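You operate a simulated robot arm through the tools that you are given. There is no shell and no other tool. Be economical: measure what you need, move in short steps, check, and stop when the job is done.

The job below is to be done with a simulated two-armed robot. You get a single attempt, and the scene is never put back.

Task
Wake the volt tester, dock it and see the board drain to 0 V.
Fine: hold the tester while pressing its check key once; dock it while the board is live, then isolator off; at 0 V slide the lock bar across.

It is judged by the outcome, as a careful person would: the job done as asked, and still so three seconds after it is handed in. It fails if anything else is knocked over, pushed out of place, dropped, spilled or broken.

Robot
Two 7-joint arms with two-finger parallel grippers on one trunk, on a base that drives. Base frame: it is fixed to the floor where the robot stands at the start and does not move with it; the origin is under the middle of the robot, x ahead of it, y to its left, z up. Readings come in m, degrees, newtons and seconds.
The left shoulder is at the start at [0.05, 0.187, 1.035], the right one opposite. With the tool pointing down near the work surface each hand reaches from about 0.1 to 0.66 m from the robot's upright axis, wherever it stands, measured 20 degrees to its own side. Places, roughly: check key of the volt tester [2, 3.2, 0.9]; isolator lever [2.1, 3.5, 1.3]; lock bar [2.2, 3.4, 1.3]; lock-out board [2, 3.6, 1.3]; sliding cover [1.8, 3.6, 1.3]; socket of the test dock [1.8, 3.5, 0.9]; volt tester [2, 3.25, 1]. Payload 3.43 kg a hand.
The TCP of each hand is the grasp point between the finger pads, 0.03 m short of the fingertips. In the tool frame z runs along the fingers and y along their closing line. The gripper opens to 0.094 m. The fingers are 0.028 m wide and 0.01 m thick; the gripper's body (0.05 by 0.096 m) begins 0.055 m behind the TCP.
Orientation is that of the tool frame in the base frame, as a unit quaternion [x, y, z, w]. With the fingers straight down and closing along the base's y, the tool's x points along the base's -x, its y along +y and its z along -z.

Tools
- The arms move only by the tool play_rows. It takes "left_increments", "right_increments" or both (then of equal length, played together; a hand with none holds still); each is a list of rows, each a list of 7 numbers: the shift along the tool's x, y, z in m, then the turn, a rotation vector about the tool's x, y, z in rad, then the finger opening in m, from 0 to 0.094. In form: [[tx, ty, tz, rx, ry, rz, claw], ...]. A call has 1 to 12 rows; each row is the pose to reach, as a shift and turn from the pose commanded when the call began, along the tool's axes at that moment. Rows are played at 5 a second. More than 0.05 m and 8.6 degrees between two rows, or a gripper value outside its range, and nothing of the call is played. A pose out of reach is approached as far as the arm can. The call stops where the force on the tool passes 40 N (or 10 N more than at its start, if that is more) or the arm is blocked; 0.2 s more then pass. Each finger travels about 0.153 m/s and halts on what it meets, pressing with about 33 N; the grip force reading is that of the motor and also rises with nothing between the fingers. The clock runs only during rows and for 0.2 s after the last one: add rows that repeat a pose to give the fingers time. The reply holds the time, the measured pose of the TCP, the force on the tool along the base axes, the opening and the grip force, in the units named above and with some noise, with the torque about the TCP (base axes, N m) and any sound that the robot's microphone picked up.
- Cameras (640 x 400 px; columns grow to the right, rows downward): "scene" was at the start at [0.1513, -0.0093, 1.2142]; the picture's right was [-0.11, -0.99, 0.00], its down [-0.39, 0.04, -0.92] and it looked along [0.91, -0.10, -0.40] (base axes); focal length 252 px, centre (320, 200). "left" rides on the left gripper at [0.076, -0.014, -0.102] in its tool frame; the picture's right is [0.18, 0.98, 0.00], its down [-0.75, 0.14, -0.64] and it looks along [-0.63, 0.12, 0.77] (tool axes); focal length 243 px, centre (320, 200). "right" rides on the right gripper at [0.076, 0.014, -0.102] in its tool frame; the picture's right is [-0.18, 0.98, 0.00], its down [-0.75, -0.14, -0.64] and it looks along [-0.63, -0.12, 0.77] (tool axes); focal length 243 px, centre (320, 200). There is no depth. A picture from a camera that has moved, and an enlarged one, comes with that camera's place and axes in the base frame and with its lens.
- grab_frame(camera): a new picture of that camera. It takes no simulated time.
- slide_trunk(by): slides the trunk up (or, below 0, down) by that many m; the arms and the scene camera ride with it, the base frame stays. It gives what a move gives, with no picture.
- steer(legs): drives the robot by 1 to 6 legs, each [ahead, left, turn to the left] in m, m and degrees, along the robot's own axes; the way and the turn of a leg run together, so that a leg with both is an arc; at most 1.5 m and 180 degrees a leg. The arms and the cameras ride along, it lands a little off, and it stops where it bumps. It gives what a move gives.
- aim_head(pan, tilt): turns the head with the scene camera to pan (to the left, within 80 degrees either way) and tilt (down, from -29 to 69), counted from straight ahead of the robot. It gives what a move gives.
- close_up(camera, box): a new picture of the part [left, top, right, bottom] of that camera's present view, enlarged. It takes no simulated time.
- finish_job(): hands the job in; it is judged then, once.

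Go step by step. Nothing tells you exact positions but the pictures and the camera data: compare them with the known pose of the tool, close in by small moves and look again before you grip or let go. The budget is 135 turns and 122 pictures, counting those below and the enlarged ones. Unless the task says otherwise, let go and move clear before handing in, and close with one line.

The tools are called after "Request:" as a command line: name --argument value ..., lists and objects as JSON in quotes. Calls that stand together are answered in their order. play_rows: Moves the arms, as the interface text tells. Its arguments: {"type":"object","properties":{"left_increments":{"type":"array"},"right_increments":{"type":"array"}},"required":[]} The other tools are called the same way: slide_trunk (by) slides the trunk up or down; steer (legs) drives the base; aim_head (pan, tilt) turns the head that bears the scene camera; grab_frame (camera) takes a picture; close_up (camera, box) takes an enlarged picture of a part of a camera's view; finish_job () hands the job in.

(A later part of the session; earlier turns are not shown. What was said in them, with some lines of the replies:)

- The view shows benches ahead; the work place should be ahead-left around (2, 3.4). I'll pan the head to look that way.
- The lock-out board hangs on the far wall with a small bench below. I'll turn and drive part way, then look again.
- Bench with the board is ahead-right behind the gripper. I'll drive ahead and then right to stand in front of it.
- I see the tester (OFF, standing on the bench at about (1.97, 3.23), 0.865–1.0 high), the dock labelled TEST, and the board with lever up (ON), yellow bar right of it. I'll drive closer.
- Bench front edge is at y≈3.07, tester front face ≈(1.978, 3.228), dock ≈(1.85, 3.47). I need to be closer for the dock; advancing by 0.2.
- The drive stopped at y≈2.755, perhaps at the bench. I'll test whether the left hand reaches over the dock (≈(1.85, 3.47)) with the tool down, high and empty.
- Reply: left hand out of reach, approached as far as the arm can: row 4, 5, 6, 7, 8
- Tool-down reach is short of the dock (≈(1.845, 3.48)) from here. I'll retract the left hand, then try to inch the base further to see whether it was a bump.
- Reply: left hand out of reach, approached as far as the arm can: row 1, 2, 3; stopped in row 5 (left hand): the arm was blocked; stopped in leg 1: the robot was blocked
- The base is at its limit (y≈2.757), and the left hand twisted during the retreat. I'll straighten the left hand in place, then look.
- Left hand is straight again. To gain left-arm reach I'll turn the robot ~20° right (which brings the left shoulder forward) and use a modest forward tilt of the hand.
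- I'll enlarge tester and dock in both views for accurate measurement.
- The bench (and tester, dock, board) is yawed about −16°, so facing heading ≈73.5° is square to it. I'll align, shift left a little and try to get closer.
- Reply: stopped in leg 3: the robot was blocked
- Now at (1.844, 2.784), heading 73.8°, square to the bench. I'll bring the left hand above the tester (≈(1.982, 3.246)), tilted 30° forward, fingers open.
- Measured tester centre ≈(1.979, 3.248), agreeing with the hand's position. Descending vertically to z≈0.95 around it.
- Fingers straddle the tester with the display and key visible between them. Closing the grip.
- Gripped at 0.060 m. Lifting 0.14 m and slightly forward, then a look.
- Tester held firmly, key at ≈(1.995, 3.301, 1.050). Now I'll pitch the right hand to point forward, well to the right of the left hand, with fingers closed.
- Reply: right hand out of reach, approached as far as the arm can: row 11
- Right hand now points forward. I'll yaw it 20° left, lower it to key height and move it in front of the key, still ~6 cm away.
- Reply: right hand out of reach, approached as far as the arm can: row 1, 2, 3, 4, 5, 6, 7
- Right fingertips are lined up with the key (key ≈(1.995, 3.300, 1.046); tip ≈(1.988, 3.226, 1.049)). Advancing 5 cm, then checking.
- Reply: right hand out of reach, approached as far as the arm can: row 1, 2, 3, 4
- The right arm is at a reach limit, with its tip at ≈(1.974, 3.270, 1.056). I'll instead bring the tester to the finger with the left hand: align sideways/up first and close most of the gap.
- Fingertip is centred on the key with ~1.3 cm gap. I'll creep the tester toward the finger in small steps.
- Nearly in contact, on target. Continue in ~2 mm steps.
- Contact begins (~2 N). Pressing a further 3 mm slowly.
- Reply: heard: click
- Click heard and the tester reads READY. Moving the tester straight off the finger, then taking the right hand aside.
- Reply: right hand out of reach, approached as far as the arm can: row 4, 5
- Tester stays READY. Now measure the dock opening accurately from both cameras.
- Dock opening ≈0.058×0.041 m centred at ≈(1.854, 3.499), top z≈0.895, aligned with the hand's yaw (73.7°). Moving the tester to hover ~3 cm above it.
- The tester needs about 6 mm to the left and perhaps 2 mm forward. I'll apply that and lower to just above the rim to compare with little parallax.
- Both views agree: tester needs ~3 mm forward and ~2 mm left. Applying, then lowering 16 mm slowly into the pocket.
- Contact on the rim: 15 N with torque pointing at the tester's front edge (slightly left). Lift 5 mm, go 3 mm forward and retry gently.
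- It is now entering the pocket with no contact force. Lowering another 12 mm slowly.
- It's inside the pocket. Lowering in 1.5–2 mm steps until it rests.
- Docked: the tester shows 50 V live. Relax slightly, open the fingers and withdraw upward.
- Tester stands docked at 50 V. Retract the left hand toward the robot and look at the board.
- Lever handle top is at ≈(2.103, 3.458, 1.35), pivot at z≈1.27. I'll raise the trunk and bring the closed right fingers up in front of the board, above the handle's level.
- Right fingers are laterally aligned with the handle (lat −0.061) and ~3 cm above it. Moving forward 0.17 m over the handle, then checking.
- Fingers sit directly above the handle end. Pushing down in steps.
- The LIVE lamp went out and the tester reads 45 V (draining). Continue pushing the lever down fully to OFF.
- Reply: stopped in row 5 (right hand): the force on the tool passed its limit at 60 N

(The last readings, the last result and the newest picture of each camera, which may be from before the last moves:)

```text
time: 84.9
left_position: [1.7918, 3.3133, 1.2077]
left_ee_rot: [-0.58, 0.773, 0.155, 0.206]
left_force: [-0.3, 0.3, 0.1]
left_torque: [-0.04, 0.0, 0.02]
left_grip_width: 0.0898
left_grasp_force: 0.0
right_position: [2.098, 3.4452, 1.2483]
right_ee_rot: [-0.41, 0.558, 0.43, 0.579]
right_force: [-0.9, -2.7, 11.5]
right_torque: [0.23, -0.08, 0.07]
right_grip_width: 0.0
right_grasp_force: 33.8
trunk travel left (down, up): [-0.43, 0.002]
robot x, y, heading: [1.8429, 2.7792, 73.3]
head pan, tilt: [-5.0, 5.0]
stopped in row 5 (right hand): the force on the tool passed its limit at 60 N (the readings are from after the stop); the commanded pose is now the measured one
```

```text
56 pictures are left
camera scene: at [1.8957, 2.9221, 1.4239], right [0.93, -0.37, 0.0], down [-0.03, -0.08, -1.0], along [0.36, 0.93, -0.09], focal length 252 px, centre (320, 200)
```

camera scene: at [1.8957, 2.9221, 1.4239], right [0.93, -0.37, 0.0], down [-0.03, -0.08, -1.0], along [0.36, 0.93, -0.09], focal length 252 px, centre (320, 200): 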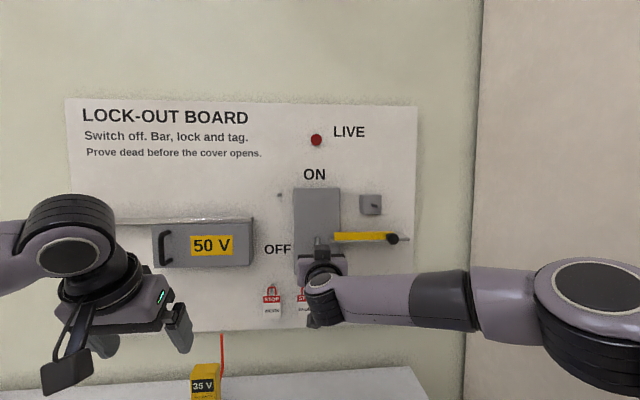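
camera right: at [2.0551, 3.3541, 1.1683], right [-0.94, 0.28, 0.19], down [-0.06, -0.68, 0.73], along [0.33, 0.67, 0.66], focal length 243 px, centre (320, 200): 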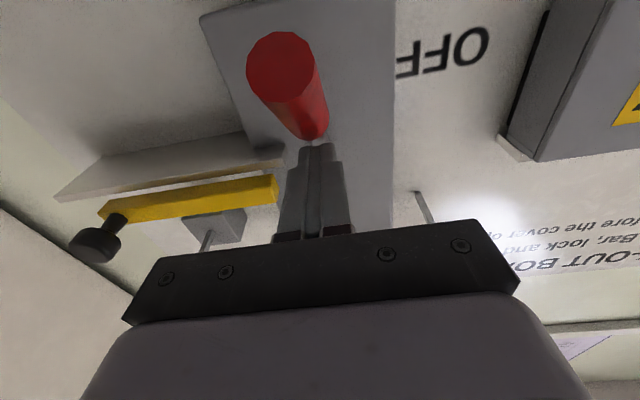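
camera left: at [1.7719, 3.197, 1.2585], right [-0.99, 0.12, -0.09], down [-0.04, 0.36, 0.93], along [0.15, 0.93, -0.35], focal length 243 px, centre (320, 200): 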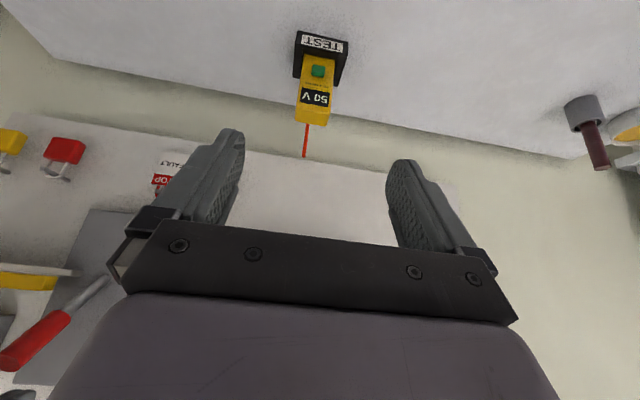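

Lever is at its OFF stop; tester shows 35 V. Backing off and withdrawing, then watching it drain.

Request:
play_rows --right_increments '[[-0.012, 0, 0, 0, 0, 0, 0], [-0.015, 0, -0.03, 0, 0.02, 0, 0], [-0.015, 0, -0.07, 0, 0.042, 0, 0], [-0.015, 0, -0.11, 0, 0.042, 0, 0], [-0.015, -0.03, -0.15, 0, 0.042, 0, 0], [-0.015, -0.07, -0.15, 0, 0.042, 0, 0], [-0.015, -0.11, -0.15, 0, 0.042, 0, 0]]'

Request:
grab_frame --camera "scene"

Request:
grab_frame --camera "right"

```text
time: 86.5
left_position: [1.7915, 3.3132, 1.2076]
left_ee_rot: [-0.58, 0.773, 0.155, 0.207]
left_force: [0.0, -0.5, -0.6]
left_torque: [0.04, 0.0, 0.0]
left_grip_width: 0.0902
left_grasp_force: 0.0
right_position: [2.1605, 3.2685, 1.2524]
right_ee_rot: [-0.42, 0.573, 0.419, 0.565]
right_force: [1.1, 0.9, 0.6]
right_torque: [0.01, 0.05, 0.02]
right_grip_width: 0.0
right_grasp_force: 33.0
trunk travel left (down, up): [-0.43, 0.002]
robot x, y, heading: [1.8456, 2.7812, 73.3]
head pan, tilt: [-5.0, 5.0]
```

```text
55 pictures are left
camera scene: at [1.8957, 2.9219, 1.4242], right [0.93, -0.37, 0.0], down [-0.03, -0.08, -1.0], along [0.36, 0.93, -0.09], focal length 252 px, centre (320, 200)
```

scene: 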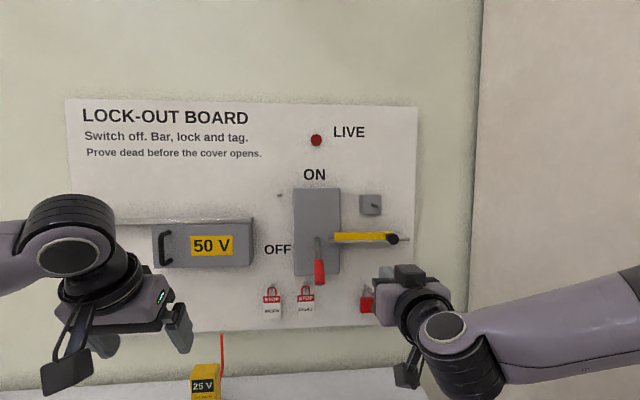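

```text
54 pictures are left
camera right: at [2.1158, 3.1743, 1.1782], right [-0.94, 0.29, 0.19], down [-0.05, -0.65, 0.76], along [0.34, 0.7, 0.62], focal length 243 px, centre (320, 200)
```

right: 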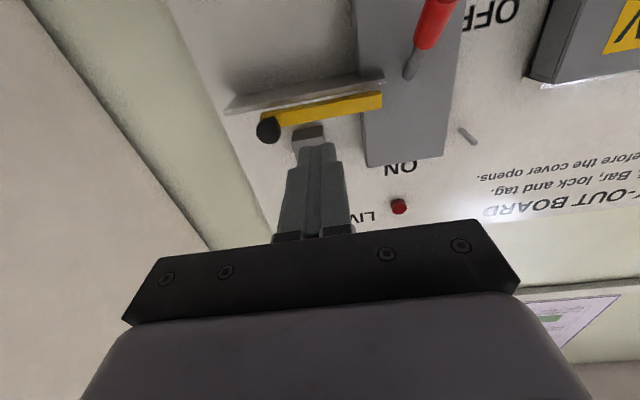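

Lever hangs in OFF and the voltage drains (25 V). Knob of the bar triangulates to ≈(2.272, 3.406, 1.280); I'll stage the fingertips to its right and check the voltage.

Request:
play_rows --right_increments '[[-0.01, -0.04, 0.01, 0, 0, 0, 0], [-0.02, -0.08, 0.02, 0, 0, 0, 0], [-0.028, -0.12, 0.04, 0, 0, 0, 0], [-0.028, -0.12, 0.04, 0, 0, 0, 0], [-0.028, -0.12, 0.04, 0, 0, 0, 0], [-0.028, -0.12, 0.04, 0, 0, 0, 0], [-0.028, -0.12, 0.04, 0, 0, 0, 0], [-0.028, -0.12, 0.04, 0, 0, 0, 0], [-0.028, -0.12, 0.04, 0, 0, 0, 0], [-0.028, -0.12, 0.04, 0, 0, 0, 0], [-0.028, -0.12, 0.04, 0, 0, 0, 0], [-0.028, -0.12, 0.04, 0, 0, 0, 0]]'

Request:
grab_frame --camera "scene"

Request:
grab_frame --camera "right"

```text
time: 89.1
left_position: [1.7921, 3.3152, 1.2075]
left_ee_rot: [-0.58, 0.773, 0.155, 0.206]
left_force: [-0.7, -0.4, 0.3]
left_torque: [0.03, -0.01, 0.0]
left_grip_width: 0.0902
left_grasp_force: 0.0
right_position: [2.2342, 3.2669, 1.2876]
right_ee_rot: [-0.421, 0.576, 0.416, 0.564]
right_force: [0.0, 0.3, 0.9]
right_torque: [0.02, -0.02, 0.04]
right_grip_width: 0.0
right_grasp_force: 33.2
right hand out of reach, approached as far as the arm can: row 2, 3, 4, 5, 6, 7, 8, 9, 10, 11, 12
trunk travel left (down, up): [-0.43, 0.002]
robot x, y, heading: [1.8433, 2.7788, 73.6]
head pan, tilt: [-5.0, 5.0]
```

```text
53 pictures are left
camera scene: at [1.8959, 2.9229, 1.424], right [0.93, -0.37, 0.0], down [-0.03, -0.08, -1.0], along [0.36, 0.93, -0.09], focal length 252 px, centre (320, 200)
```

scene: 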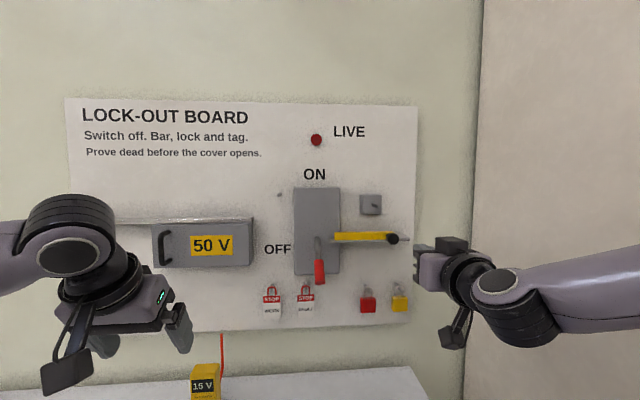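

```text
52 pictures are left
camera right: at [2.1887, 3.1713, 1.2139], right [-0.94, 0.3, 0.19], down [-0.05, -0.64, 0.77], along [0.35, 0.71, 0.62], focal length 243 px, centre (320, 200)
```

right: 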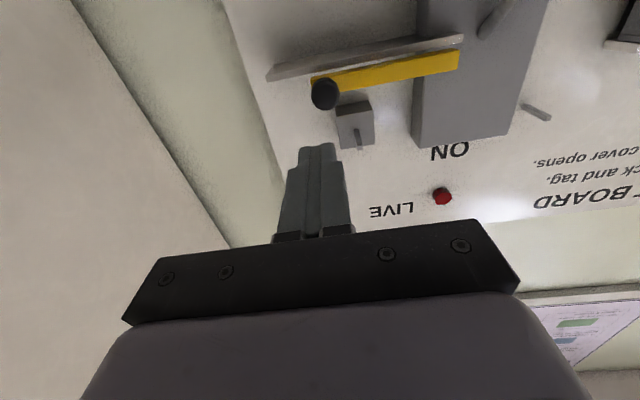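

15 V and draining. The right arm is limited sideways, so I'll shift the base 7 cm to the right (hands are clear of everything).

Request:
steer --legs '[[-0.01, 0, 0], [0, -0.07, 0]]'

Request:
grab_frame --camera "scene"

Request:
grab_frame --camera "right"

```text
time: 90.7
left_position: [1.8565, 3.2843, 1.2075]
left_ee_rot: [-0.58, 0.773, 0.155, 0.206]
left_force: [0.9, -0.5, -0.7]
left_torque: [0.0, 0.01, 0.01]
left_grip_width: 0.09
left_grasp_force: 0.1
right_position: [2.2996, 3.237, 1.2867]
right_ee_rot: [-0.422, 0.576, 0.416, 0.563]
right_force: [-0.5, -0.5, -0.8]
right_torque: [0.02, 0.01, 0.0]
right_grip_width: 0.0
right_grasp_force: 32.8
trunk travel left (down, up): [-0.43, 0.002]
robot x, y, heading: [1.911, 2.7502, 73.6]
head pan, tilt: [-5.0, 5.0]
```

```text
51 pictures are left
camera scene: at [1.9617, 2.8932, 1.424], right [0.93, -0.37, 0.0], down [-0.03, -0.08, -1.0], along [0.36, 0.93, -0.09], focal length 252 px, centre (320, 200)
```

scene: 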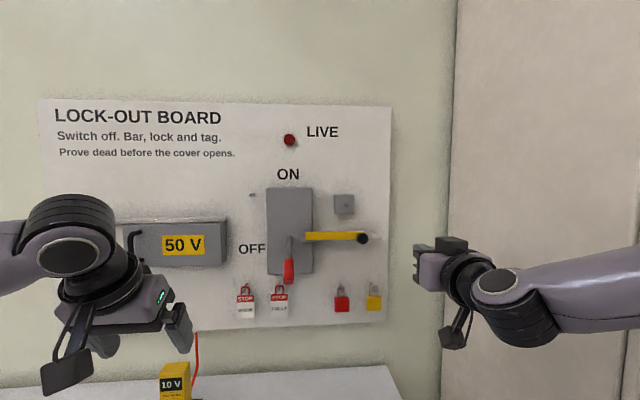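

```text
50 pictures are left
camera right: at [2.2542, 3.1419, 1.2139], right [-0.94, 0.3, 0.19], down [-0.05, -0.64, 0.77], along [0.35, 0.71, 0.62], focal length 243 px, centre (320, 200)
```

right: 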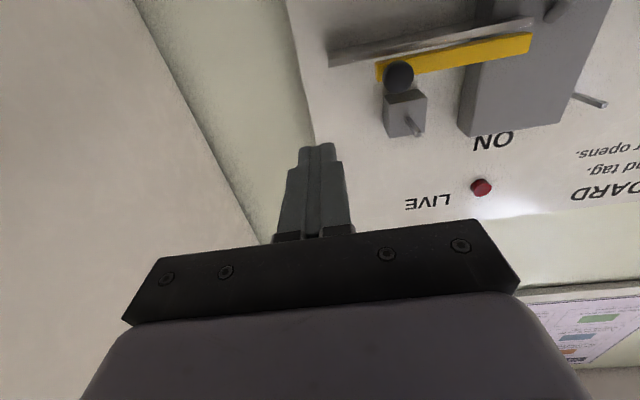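

10 V still. Knob is ~7 cm left of the fingertips. I'll move forward beside the knob and keep waiting for 0 V.

Request:
play_rows --right_increments '[[0.003, 0, 0.035, 0, 0, 0, 0], [0.006, 0, 0.07, 0, 0, 0, 0], [0.006, 0, 0.105, 0, 0, 0, 0], [0.006, 0, 0.14, 0, 0, 0, 0], [0.006, 0, 0.14, 0, 0, 0, 0], [0.006, 0, 0.14, 0, 0, 0, 0], [0.006, 0, 0.14, 0, 0, 0, 0], [0.006, 0, 0.14, 0, 0, 0, 0], [0.006, 0, 0.14, 0, 0, 0, 0], [0.006, 0, 0.14, 0, 0, 0, 0], [0.006, 0, 0.14, 0, 0, 0, 0], [0.006, 0, 0.14, 0, 0, 0, 0]]'

Request:
grab_frame --camera "scene"

Request:
grab_frame --camera "right"

```text
time: 93.3
left_position: [1.8568, 3.2844, 1.2075]
left_ee_rot: [-0.579, 0.773, 0.155, 0.206]
left_force: [0.6, 0.3, 0.0]
left_torque: [0.02, 0.01, -0.01]
left_grip_width: 0.0898
left_grasp_force: 0.0
right_position: [2.3413, 3.37, 1.2813]
right_ee_rot: [-0.422, 0.577, 0.414, 0.563]
right_force: [-0.1, 0.4, 0.3]
right_torque: [-0.02, -0.03, 0.0]
right_grip_width: 0.0
right_grasp_force: 33.3
right hand out of reach, approached as far as the arm can: row 2, 3, 4, 5, 6, 7, 8, 9
trunk travel left (down, up): [-0.43, 0.002]
robot x, y, heading: [1.9102, 2.7503, 73.7]
head pan, tilt: [-5.0, 5.0]
```

```text
49 pictures are left
camera scene: at [1.9611, 2.8934, 1.424], right [0.93, -0.37, 0.0], down [-0.03, -0.08, -1.0], along [0.36, 0.93, -0.09], focal length 252 px, centre (320, 200)
```

scene: 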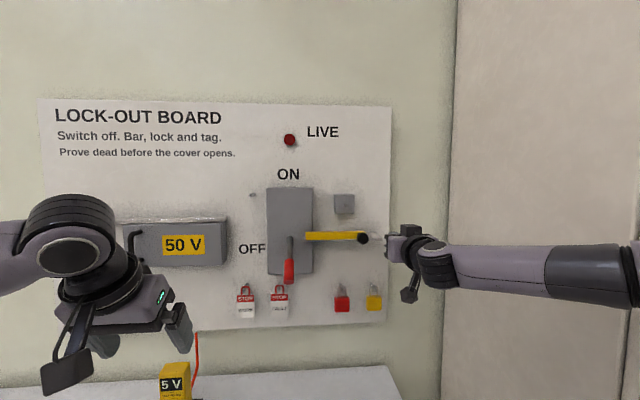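

```text
48 pictures are left
camera right: at [2.2959, 3.2755, 1.2076], right [-0.94, 0.3, 0.19], down [-0.05, -0.64, 0.77], along [0.35, 0.71, 0.61], focal length 243 px, centre (320, 200)
```

right: 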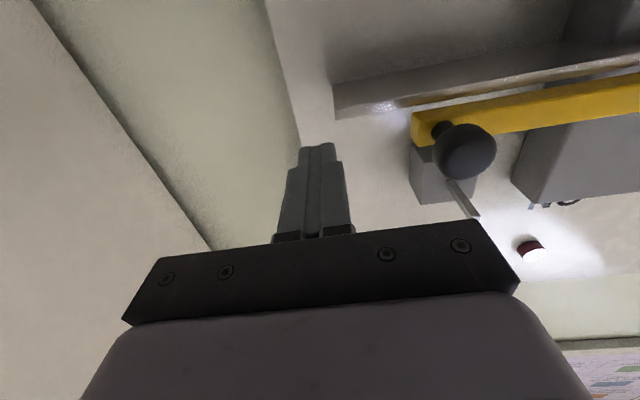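

5 V now. Small clearance adjustment from the shelf and wait.

Request:
play_rows --right_increments '[[-0.004, 0, -0.004, 0, 0, 0, 0], [-0.004, 0, -0.004, 0, 0, 0, 0], [-0.004, 0, -0.004, 0, 0, 0, 0], [-0.004, 0, -0.004, 0, 0, 0, 0], [-0.004, 0, -0.004, 0, 0, 0, 0], [-0.004, 0, -0.004, 0, 0, 0, 0], [-0.004, 0, -0.004, 0, 0, 0, 0], [-0.004, 0, -0.004, 0, 0, 0, 0], [-0.004, 0, -0.004, 0, 0, 0, 0], [-0.004, 0, -0.004, 0, 0, 0, 0], [-0.004, 0, -0.004, 0, 0, 0, 0], [-0.004, 0, -0.004, 0, 0, 0, 0]]'

Request:
close_up --camera "scene" --box '[130, 310, 290, 400]'

```text
time: 95.9
left_position: [1.8565, 3.2845, 1.2071]
left_ee_rot: [-0.58, 0.772, 0.155, 0.207]
left_force: [0.7, -0.7, 0.7]
left_torque: [0.0, -0.01, 0.01]
left_grip_width: 0.0898
left_grasp_force: 0.1
right_position: [2.3389, 3.3659, 1.2821]
right_ee_rot: [-0.423, 0.577, 0.415, 0.562]
right_force: [0.4, 0.6, 0.0]
right_torque: [0.04, 0.01, -0.02]
right_grip_width: 0.0
right_grasp_force: 32.5
trunk travel left (down, up): [-0.43, 0.002]
robot x, y, heading: [1.9124, 2.7525, 73.9]
head pan, tilt: [-5.0, 5.0]
```

```text
4.00 times, centred on (210, 355) of scene
camera zoom: at [1.9612, 2.8934, 1.424], right [0.93, -0.37, 0.0], down [-0.03, -0.08, -1.0], along [0.36, 0.93, -0.09], focal length 1010 px, centre (760, -420)
```

zoom: 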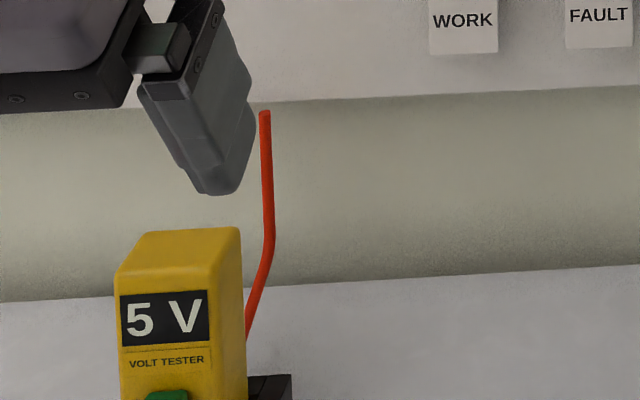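

Still 5 V; waiting longer.

Request:
play_rows --right_increments '[[0, 0, 0, 0, 0, 0, 0], [0, 0, 0, 0, 0, 0, 0], [0, 0, 0, 0, 0, 0, 0], [0, 0, 0, 0, 0, 0, 0], [0, 0, 0, 0, 0, 0, 0], [0, 0, 0, 0, 0, 0, 0], [0, 0, 0, 0, 0, 0, 0], [0, 0, 0, 0, 0, 0, 0], [0, 0, 0, 0, 0, 0, 0], [0, 0, 0, 0, 0, 0, 0], [0, 0, 0, 0, 0, 0, 0], [0, 0, 0, 0, 0, 0, 0]]'

Request:
close_up --camera "scene" --box '[100, 210, 290, 400]'

```text
time: 98.5
left_position: [1.8578, 3.2839, 1.2065]
left_ee_rot: [-0.58, 0.772, 0.155, 0.207]
left_force: [-0.3, -0.3, 0.6]
left_torque: [-0.03, 0.02, 0.02]
left_grip_width: 0.0901
left_grasp_force: 0.1
right_position: [2.3382, 3.3672, 1.2843]
right_ee_rot: [-0.421, 0.576, 0.415, 0.564]
right_force: [-0.2, -0.9, -0.5]
right_torque: [-0.02, -0.01, 0.01]
right_grip_width: 0.0001
right_grasp_force: 32.8
trunk travel left (down, up): [-0.43, 0.002]
robot x, y, heading: [1.9106, 2.7462, 73.5]
head pan, tilt: [-5.0, 5.0]
```

```text
2.11 times, centred on (195, 305) of scene
camera zoom: at [1.9612, 2.8934, 1.424], right [0.93, -0.37, 0.0], down [-0.03, -0.08, -1.0], along [0.36, 0.93, -0.09], focal length 531 px, centre (583, -21)
```

zoom: 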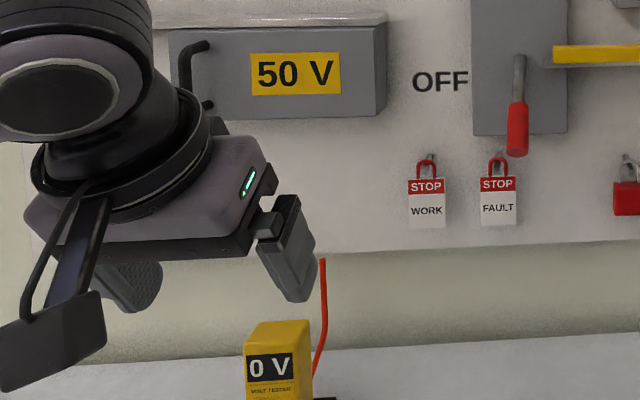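

Tester reads 0 V. Pushing the bar's knob leftward now.

Request:
play_rows --right_increments '[[0, 0.02, 0, 0, 0, 0, 0], [0, 0.04, 0, 0, 0, 0, 0], [0, 0.05, 0, 0, 0, 0, 0], [0, 0.06, 0, 0, 0, 0, 0], [0, 0.07, 0, 0, 0, 0, 0], [0, 0.08, 0, 0, 0, 0, 0], [0, 0.09, 0, 0, 0, 0, 0]]'

Request:
grab_frame --camera "scene"

Request:
grab_frame --camera "right"

```text
time: 100.1
left_position: [1.8558, 3.2861, 1.2054]
left_ee_rot: [-0.581, 0.772, 0.156, 0.206]
left_force: [0.4, -0.3, -0.3]
left_torque: [0.0, -0.02, 0.01]
left_grip_width: 0.0897
left_grasp_force: 0.1
right_position: [2.2526, 3.3931, 1.2841]
right_ee_rot: [-0.422, 0.576, 0.415, 0.564]
right_force: [0.0, 1.0, -0.5]
right_torque: [0.0, -0.04, 0.01]
right_grip_width: 0.0
right_grasp_force: 33.0
trunk travel left (down, up): [-0.43, 0.002]
robot x, y, heading: [1.9067, 2.7488, 73.5]
head pan, tilt: [-5.0, 5.0]
```

```text
45 pictures are left
camera scene: at [1.961, 2.8935, 1.424], right [0.93, -0.37, 0.0], down [-0.03, -0.08, -1.0], along [0.36, 0.93, -0.09], focal length 252 px, centre (320, 200)
```

scene: 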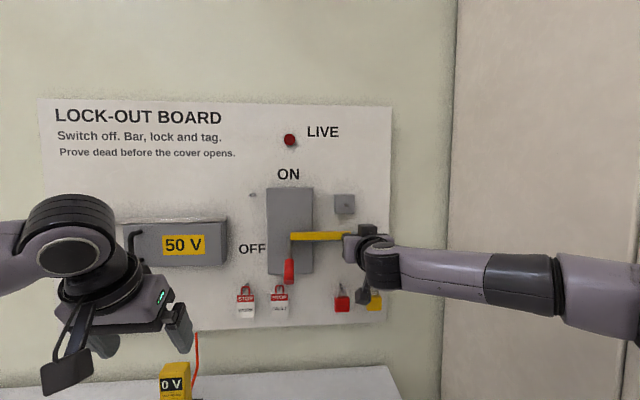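

```text
44 pictures are left
camera right: at [2.2076, 3.2989, 1.2102], right [-0.94, 0.3, 0.19], down [-0.05, -0.64, 0.77], along [0.35, 0.71, 0.62], focal length 243 px, centre (320, 200)
```

right: 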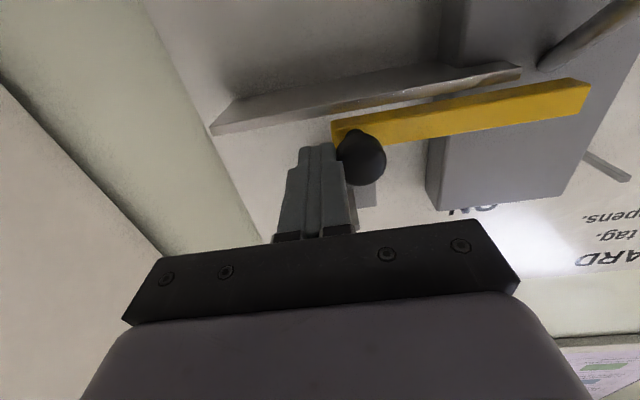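

The bar is sliding smoothly. Continue pushing until it reaches its end stop.

Request:
play_rows --right_increments '[[0, 0.01, 0, 0, 0, 0, 0], [0, 0.02, 0, 0, 0, 0, 0], [0, 0.03, 0, 0, 0, 0, 0], [0, 0.04, 0, 0, 0, 0, 0], [0, 0.05, 0, 0, 0, 0, 0], [0, 0.06, 0, 0, 0, 0, 0], [0, 0.07, 0, 0, 0, 0, 0], [0, 0.08, 0, 0, 0, 0, 0]]'

Request:
grab_frame --camera "scene"

Request:
grab_frame --camera "right"

```text
time: 101.3
left_position: [1.8586, 3.2833, 1.2073]
left_ee_rot: [-0.579, 0.773, 0.156, 0.207]
left_force: [-0.4, -0.3, 0.5]
left_torque: [-0.02, -0.04, -0.04]
left_grip_width: 0.0901
left_grasp_force: 0.0
right_position: [2.2301, 3.4033, 1.284]
right_ee_rot: [-0.408, 0.586, 0.403, 0.572]
right_force: [10.0, -11.4, -0.9]
right_torque: [-0.02, -0.05, -0.01]
right_grip_width: 0.0001
right_grasp_force: 33.1
trunk travel left (down, up): [-0.43, 0.002]
robot x, y, heading: [1.9075, 2.7503, 73.1]
head pan, tilt: [-5.0, 5.0]
stopped in row 5 (right hand): the force on the tool passed its limit at 43 N (the readings are from after the stop); the commanded pose is now the measured one
```

```text
43 pictures are left
camera scene: at [1.962, 2.8909, 1.4243], right [0.93, -0.37, 0.0], down [-0.03, -0.08, -1.0], along [0.37, 0.93, -0.09], focal length 252 px, centre (320, 200)
```

scene: 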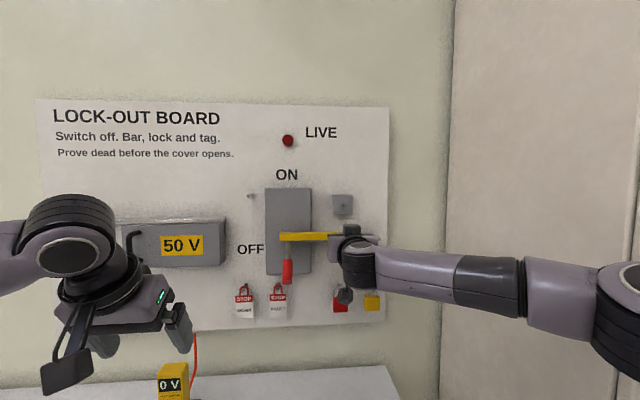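

```text
42 pictures are left
camera right: at [2.1814, 3.3103, 1.2107], right [-0.92, 0.34, 0.19], down [-0.08, -0.64, 0.77], along [0.38, 0.69, 0.61], focal length 243 px, centre (320, 200)
```

right: 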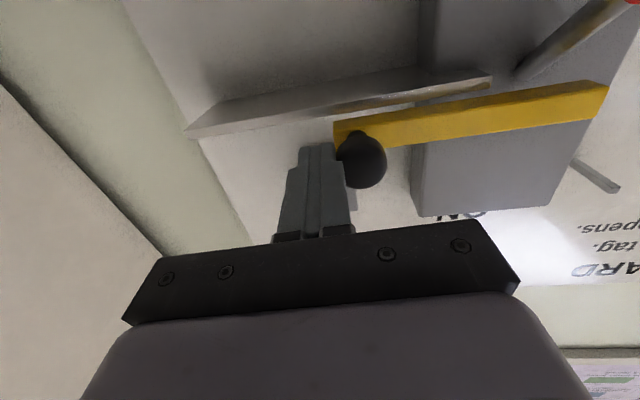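

Request:
close_up --camera "scene" --box '[240, 170, 400, 290]'

Request:
close_up --camera "right" --box '[260, 60, 460, 220]'

```text
3.33 times, centred on (320, 230) of scene
camera zoom: at [1.962, 2.8909, 1.4243], right [0.93, -0.37, 0.0], down [-0.03, -0.08, -1.0], along [0.37, 0.93, -0.09], focal length 841 px, centre (320, 100)
```

zoom: 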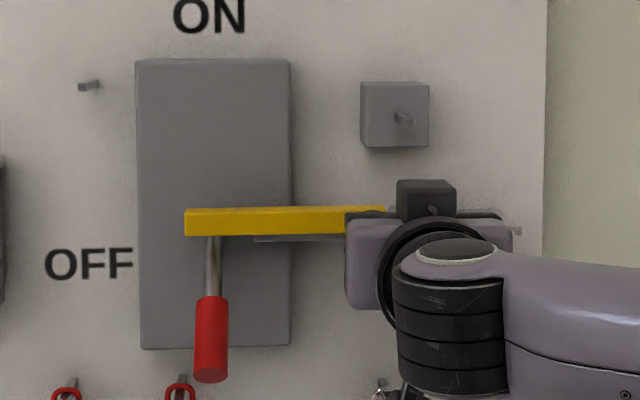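

```text
2.50 times, centred on (360, 140) of right
camera zoom: at [2.1814, 3.3103, 1.2107], right [-0.92, 0.34, 0.19], down [-0.08, -0.64, 0.77], along [0.38, 0.69, 0.61], focal length 606 px, centre (220, 350)
```

zoom: 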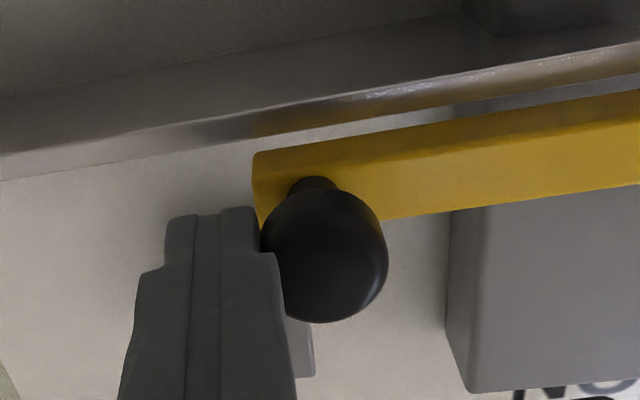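

The bar now lies across the lever shaft, against its end stop. Backing the fingers off to the right, then away.

Request:
play_rows --right_increments '[[0, -0.015, -0.002, 0, 0, 0, 0], [0, -0.03, -0.01, 0, 0, 0, 0], [0, -0.03, -0.05, 0, 0, 0, 0], [0, -0.03, -0.09, 0, 0, 0, 0], [0, -0.03, -0.13, 0, 0, 0, 0]]'

Request:
grab_frame --camera "right"

Request:
grab_frame --camera "scene"

```text
time: 102.5
left_position: [1.8577, 3.2842, 1.2065]
left_ee_rot: [-0.579, 0.774, 0.155, 0.207]
left_force: [0.2, 0.2, -0.3]
left_torque: [0.01, 0.01, 0.0]
left_grip_width: 0.0899
left_grasp_force: 0.1
right_position: [2.2103, 3.2737, 1.2859]
right_ee_rot: [-0.412, 0.583, 0.407, 0.57]
right_force: [0.5, -0.4, -1.1]
right_torque: [-0.01, 0.0, -0.02]
right_grip_width: 0.0
right_grasp_force: 33.2
trunk travel left (down, up): [-0.43, 0.002]
robot x, y, heading: [1.9124, 2.7514, 73.4]
head pan, tilt: [-5.0, 5.0]
```

```text
39 pictures are left
camera right: at [2.1625, 3.1798, 1.2132], right [-0.93, 0.33, 0.19], down [-0.07, -0.64, 0.77], along [0.37, 0.7, 0.62], focal length 243 px, centre (320, 200)
```

right: 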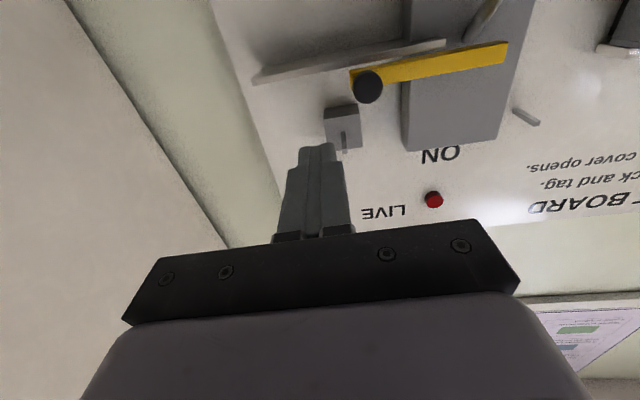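

```text
38 pictures are left
camera scene: at [1.9619, 2.8922, 1.4241], right [0.93, -0.37, 0.0], down [-0.03, -0.08, -1.0], along [0.37, 0.93, -0.09], focal length 252 px, centre (320, 200)
```

scene: 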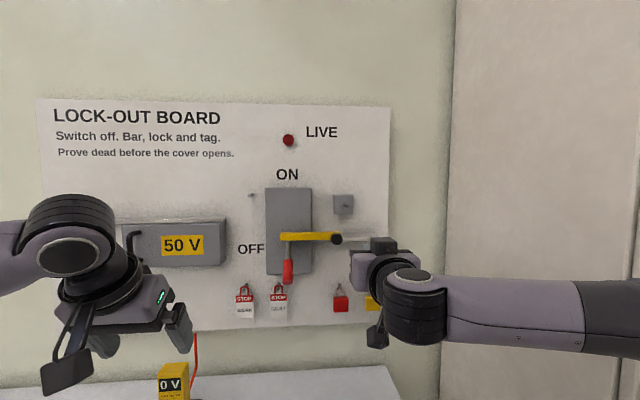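

The bar crosses the lever, but I'll verify it's truly at its end stop with one more gentle push.

Request:
play_rows --right_increments '[[0, 0, 0.04, 0, 0, 0, 0], [0, 0, 0.08, 0, 0, 0, 0], [0, 0, 0.115, 0, 0, 0, 0], [0, 0.01, 0.115, 0, 0, 0, 0], [0, 0.02, 0.115, 0, 0, 0, 0], [0, 0.028, 0.115, 0, 0, 0, 0], [0, 0.034, 0.115, 0, 0, 0, 0], [0, 0.04, 0.115, 0, 0, 0, 0], [0, 0.046, 0.115, 0, 0, 0, 0], [0, 0.052, 0.115, 0, 0, 0, 0]]'

Request:
close_up --camera "scene" --box '[240, 170, 400, 290]'

```text
time: 104.5
left_position: [1.86, 3.2833, 1.2085]
left_ee_rot: [-0.577, 0.774, 0.155, 0.207]
left_force: [-0.7, -0.5, -0.3]
left_torque: [0.02, -0.03, -0.04]
left_grip_width: 0.0902
left_grasp_force: 0.0
right_position: [2.2248, 3.3921, 1.2829]
right_ee_rot: [-0.398, 0.594, 0.393, 0.577]
right_force: [10.8, -12.0, -1.4]
right_torque: [-0.06, -0.03, -0.2]
right_grip_width: 0.0
right_grasp_force: 32.9
trunk travel left (down, up): [-0.43, 0.002]
robot x, y, heading: [1.909, 2.7491, 73.2]
head pan, tilt: [-5.0, 5.0]
stopped in row 10 (right hand): the force on the tool passed its limit at 42 N (the readings are from after the stop); the commanded pose is now the measured one
```

```text
3.33 times, centred on (320, 230) of scene
camera zoom: at [1.9628, 2.8902, 1.4243], right [0.93, -0.37, 0.0], down [-0.03, -0.08, -1.0], along [0.37, 0.93, -0.09], focal length 841 px, centre (320, 100)
```

zoom: 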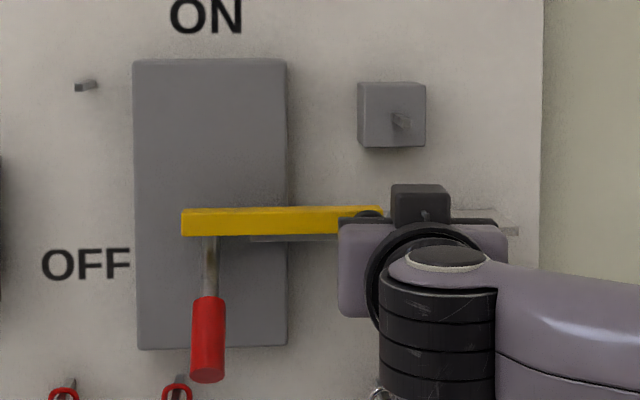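

Same position under 40 N: it is at its end stop. Withdrawing, with a final look.

Request:
play_rows --right_increments '[[0, -0.015, -0.002, 0, 0, 0, 0], [0, -0.03, -0.01, 0, 0, 0, 0], [0, -0.03, -0.05, 0, 0, 0, 0], [0, -0.03, -0.09, 0, 0, 0, 0], [0, -0.03, -0.13, 0, 0, 0, 0]]'

Request:
steer --legs '[[-0.15, 0, 0]]'

Request:
aim_head --pan 0 --tilt 20

Request:
grab_frame --camera "scene"

```text
time: 105.7
left_position: [1.8601, 3.2844, 1.2071]
left_ee_rot: [-0.578, 0.774, 0.154, 0.207]
left_force: [-0.2, 0.0, -1.3]
left_torque: [0.01, -0.02, 0.02]
left_grip_width: 0.0902
left_grasp_force: 0.1
right_position: [2.1998, 3.2625, 1.2874]
right_ee_rot: [-0.403, 0.591, 0.398, 0.575]
right_force: [0.3, -0.1, -0.6]
right_torque: [-0.05, 0.01, -0.01]
right_grip_width: 0.0001
right_grasp_force: 32.9
trunk travel left (down, up): [-0.43, 0.002]
robot x, y, heading: [1.9082, 2.7518, 73.2]
head pan, tilt: [-5.0, 5.0]
```

```text
time: 107.1
left_position: [1.8144, 3.1389, 1.2074]
left_ee_rot: [-0.579, 0.773, 0.155, 0.207]
left_force: [0.3, -0.7, 0.6]
left_torque: [0.05, 0.01, 0.0]
left_grip_width: 0.0899
left_grasp_force: 0.1
right_position: [2.1544, 3.1202, 1.2866]
right_ee_rot: [-0.404, 0.591, 0.398, 0.574]
right_force: [-1.5, 0.0, 0.0]
right_torque: [-0.03, 0.01, 0.03]
right_grip_width: 0.0
right_grasp_force: 33.3
trunk travel left (down, up): [-0.43, 0.002]
robot x, y, heading: [1.8719, 2.6062, 73.6]
head pan, tilt: [-5.0, 5.0]
```

```text
time: 107.8
left_position: [1.8148, 3.1398, 1.207]
left_ee_rot: [-0.579, 0.773, 0.155, 0.207]
left_force: [-0.2, -0.5, -0.2]
left_torque: [-0.05, -0.01, 0.01]
left_grip_width: 0.0902
left_grasp_force: 0.0
right_position: [2.1559, 3.1213, 1.2862]
right_ee_rot: [-0.404, 0.59, 0.399, 0.574]
right_force: [0.0, -1.0, 0.6]
right_torque: [-0.05, 0.02, 0.01]
right_grip_width: 0.0
right_grasp_force: 33.1
trunk travel left (down, up): [-0.43, 0.002]
robot x, y, heading: [1.8681, 2.6054, 73.6]
head pan, tilt: [0.0, 20.0]
```

```text
36 pictures are left
camera scene: at [1.9121, 2.7526, 1.3997], right [0.96, -0.28, 0.0], down [-0.1, -0.33, -0.94], along [0.27, 0.9, -0.34], focal length 252 px, centre (320, 200)
```

scene: 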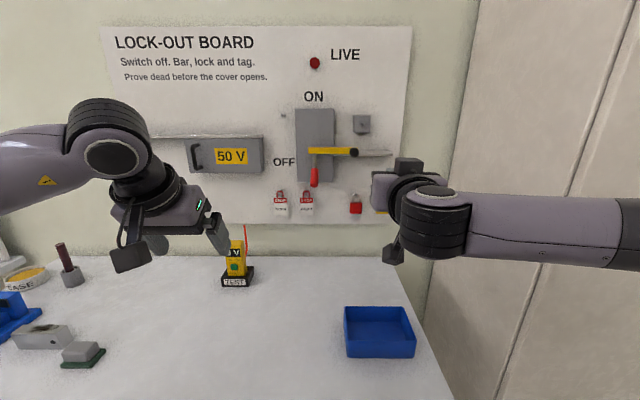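

The tester is docked and upright at 0 V, the lever is OFF, the lamp is dark, the bar is across and both hands are clear. Handing in.

Request:
finish_job

```text
The job is handed in.
```

The job is done and handed in: I woke the tester with one key press while holding it, docked it on the live board (50 V), switched the isolator off, and at 0 V slid the lock bar across to its stop.
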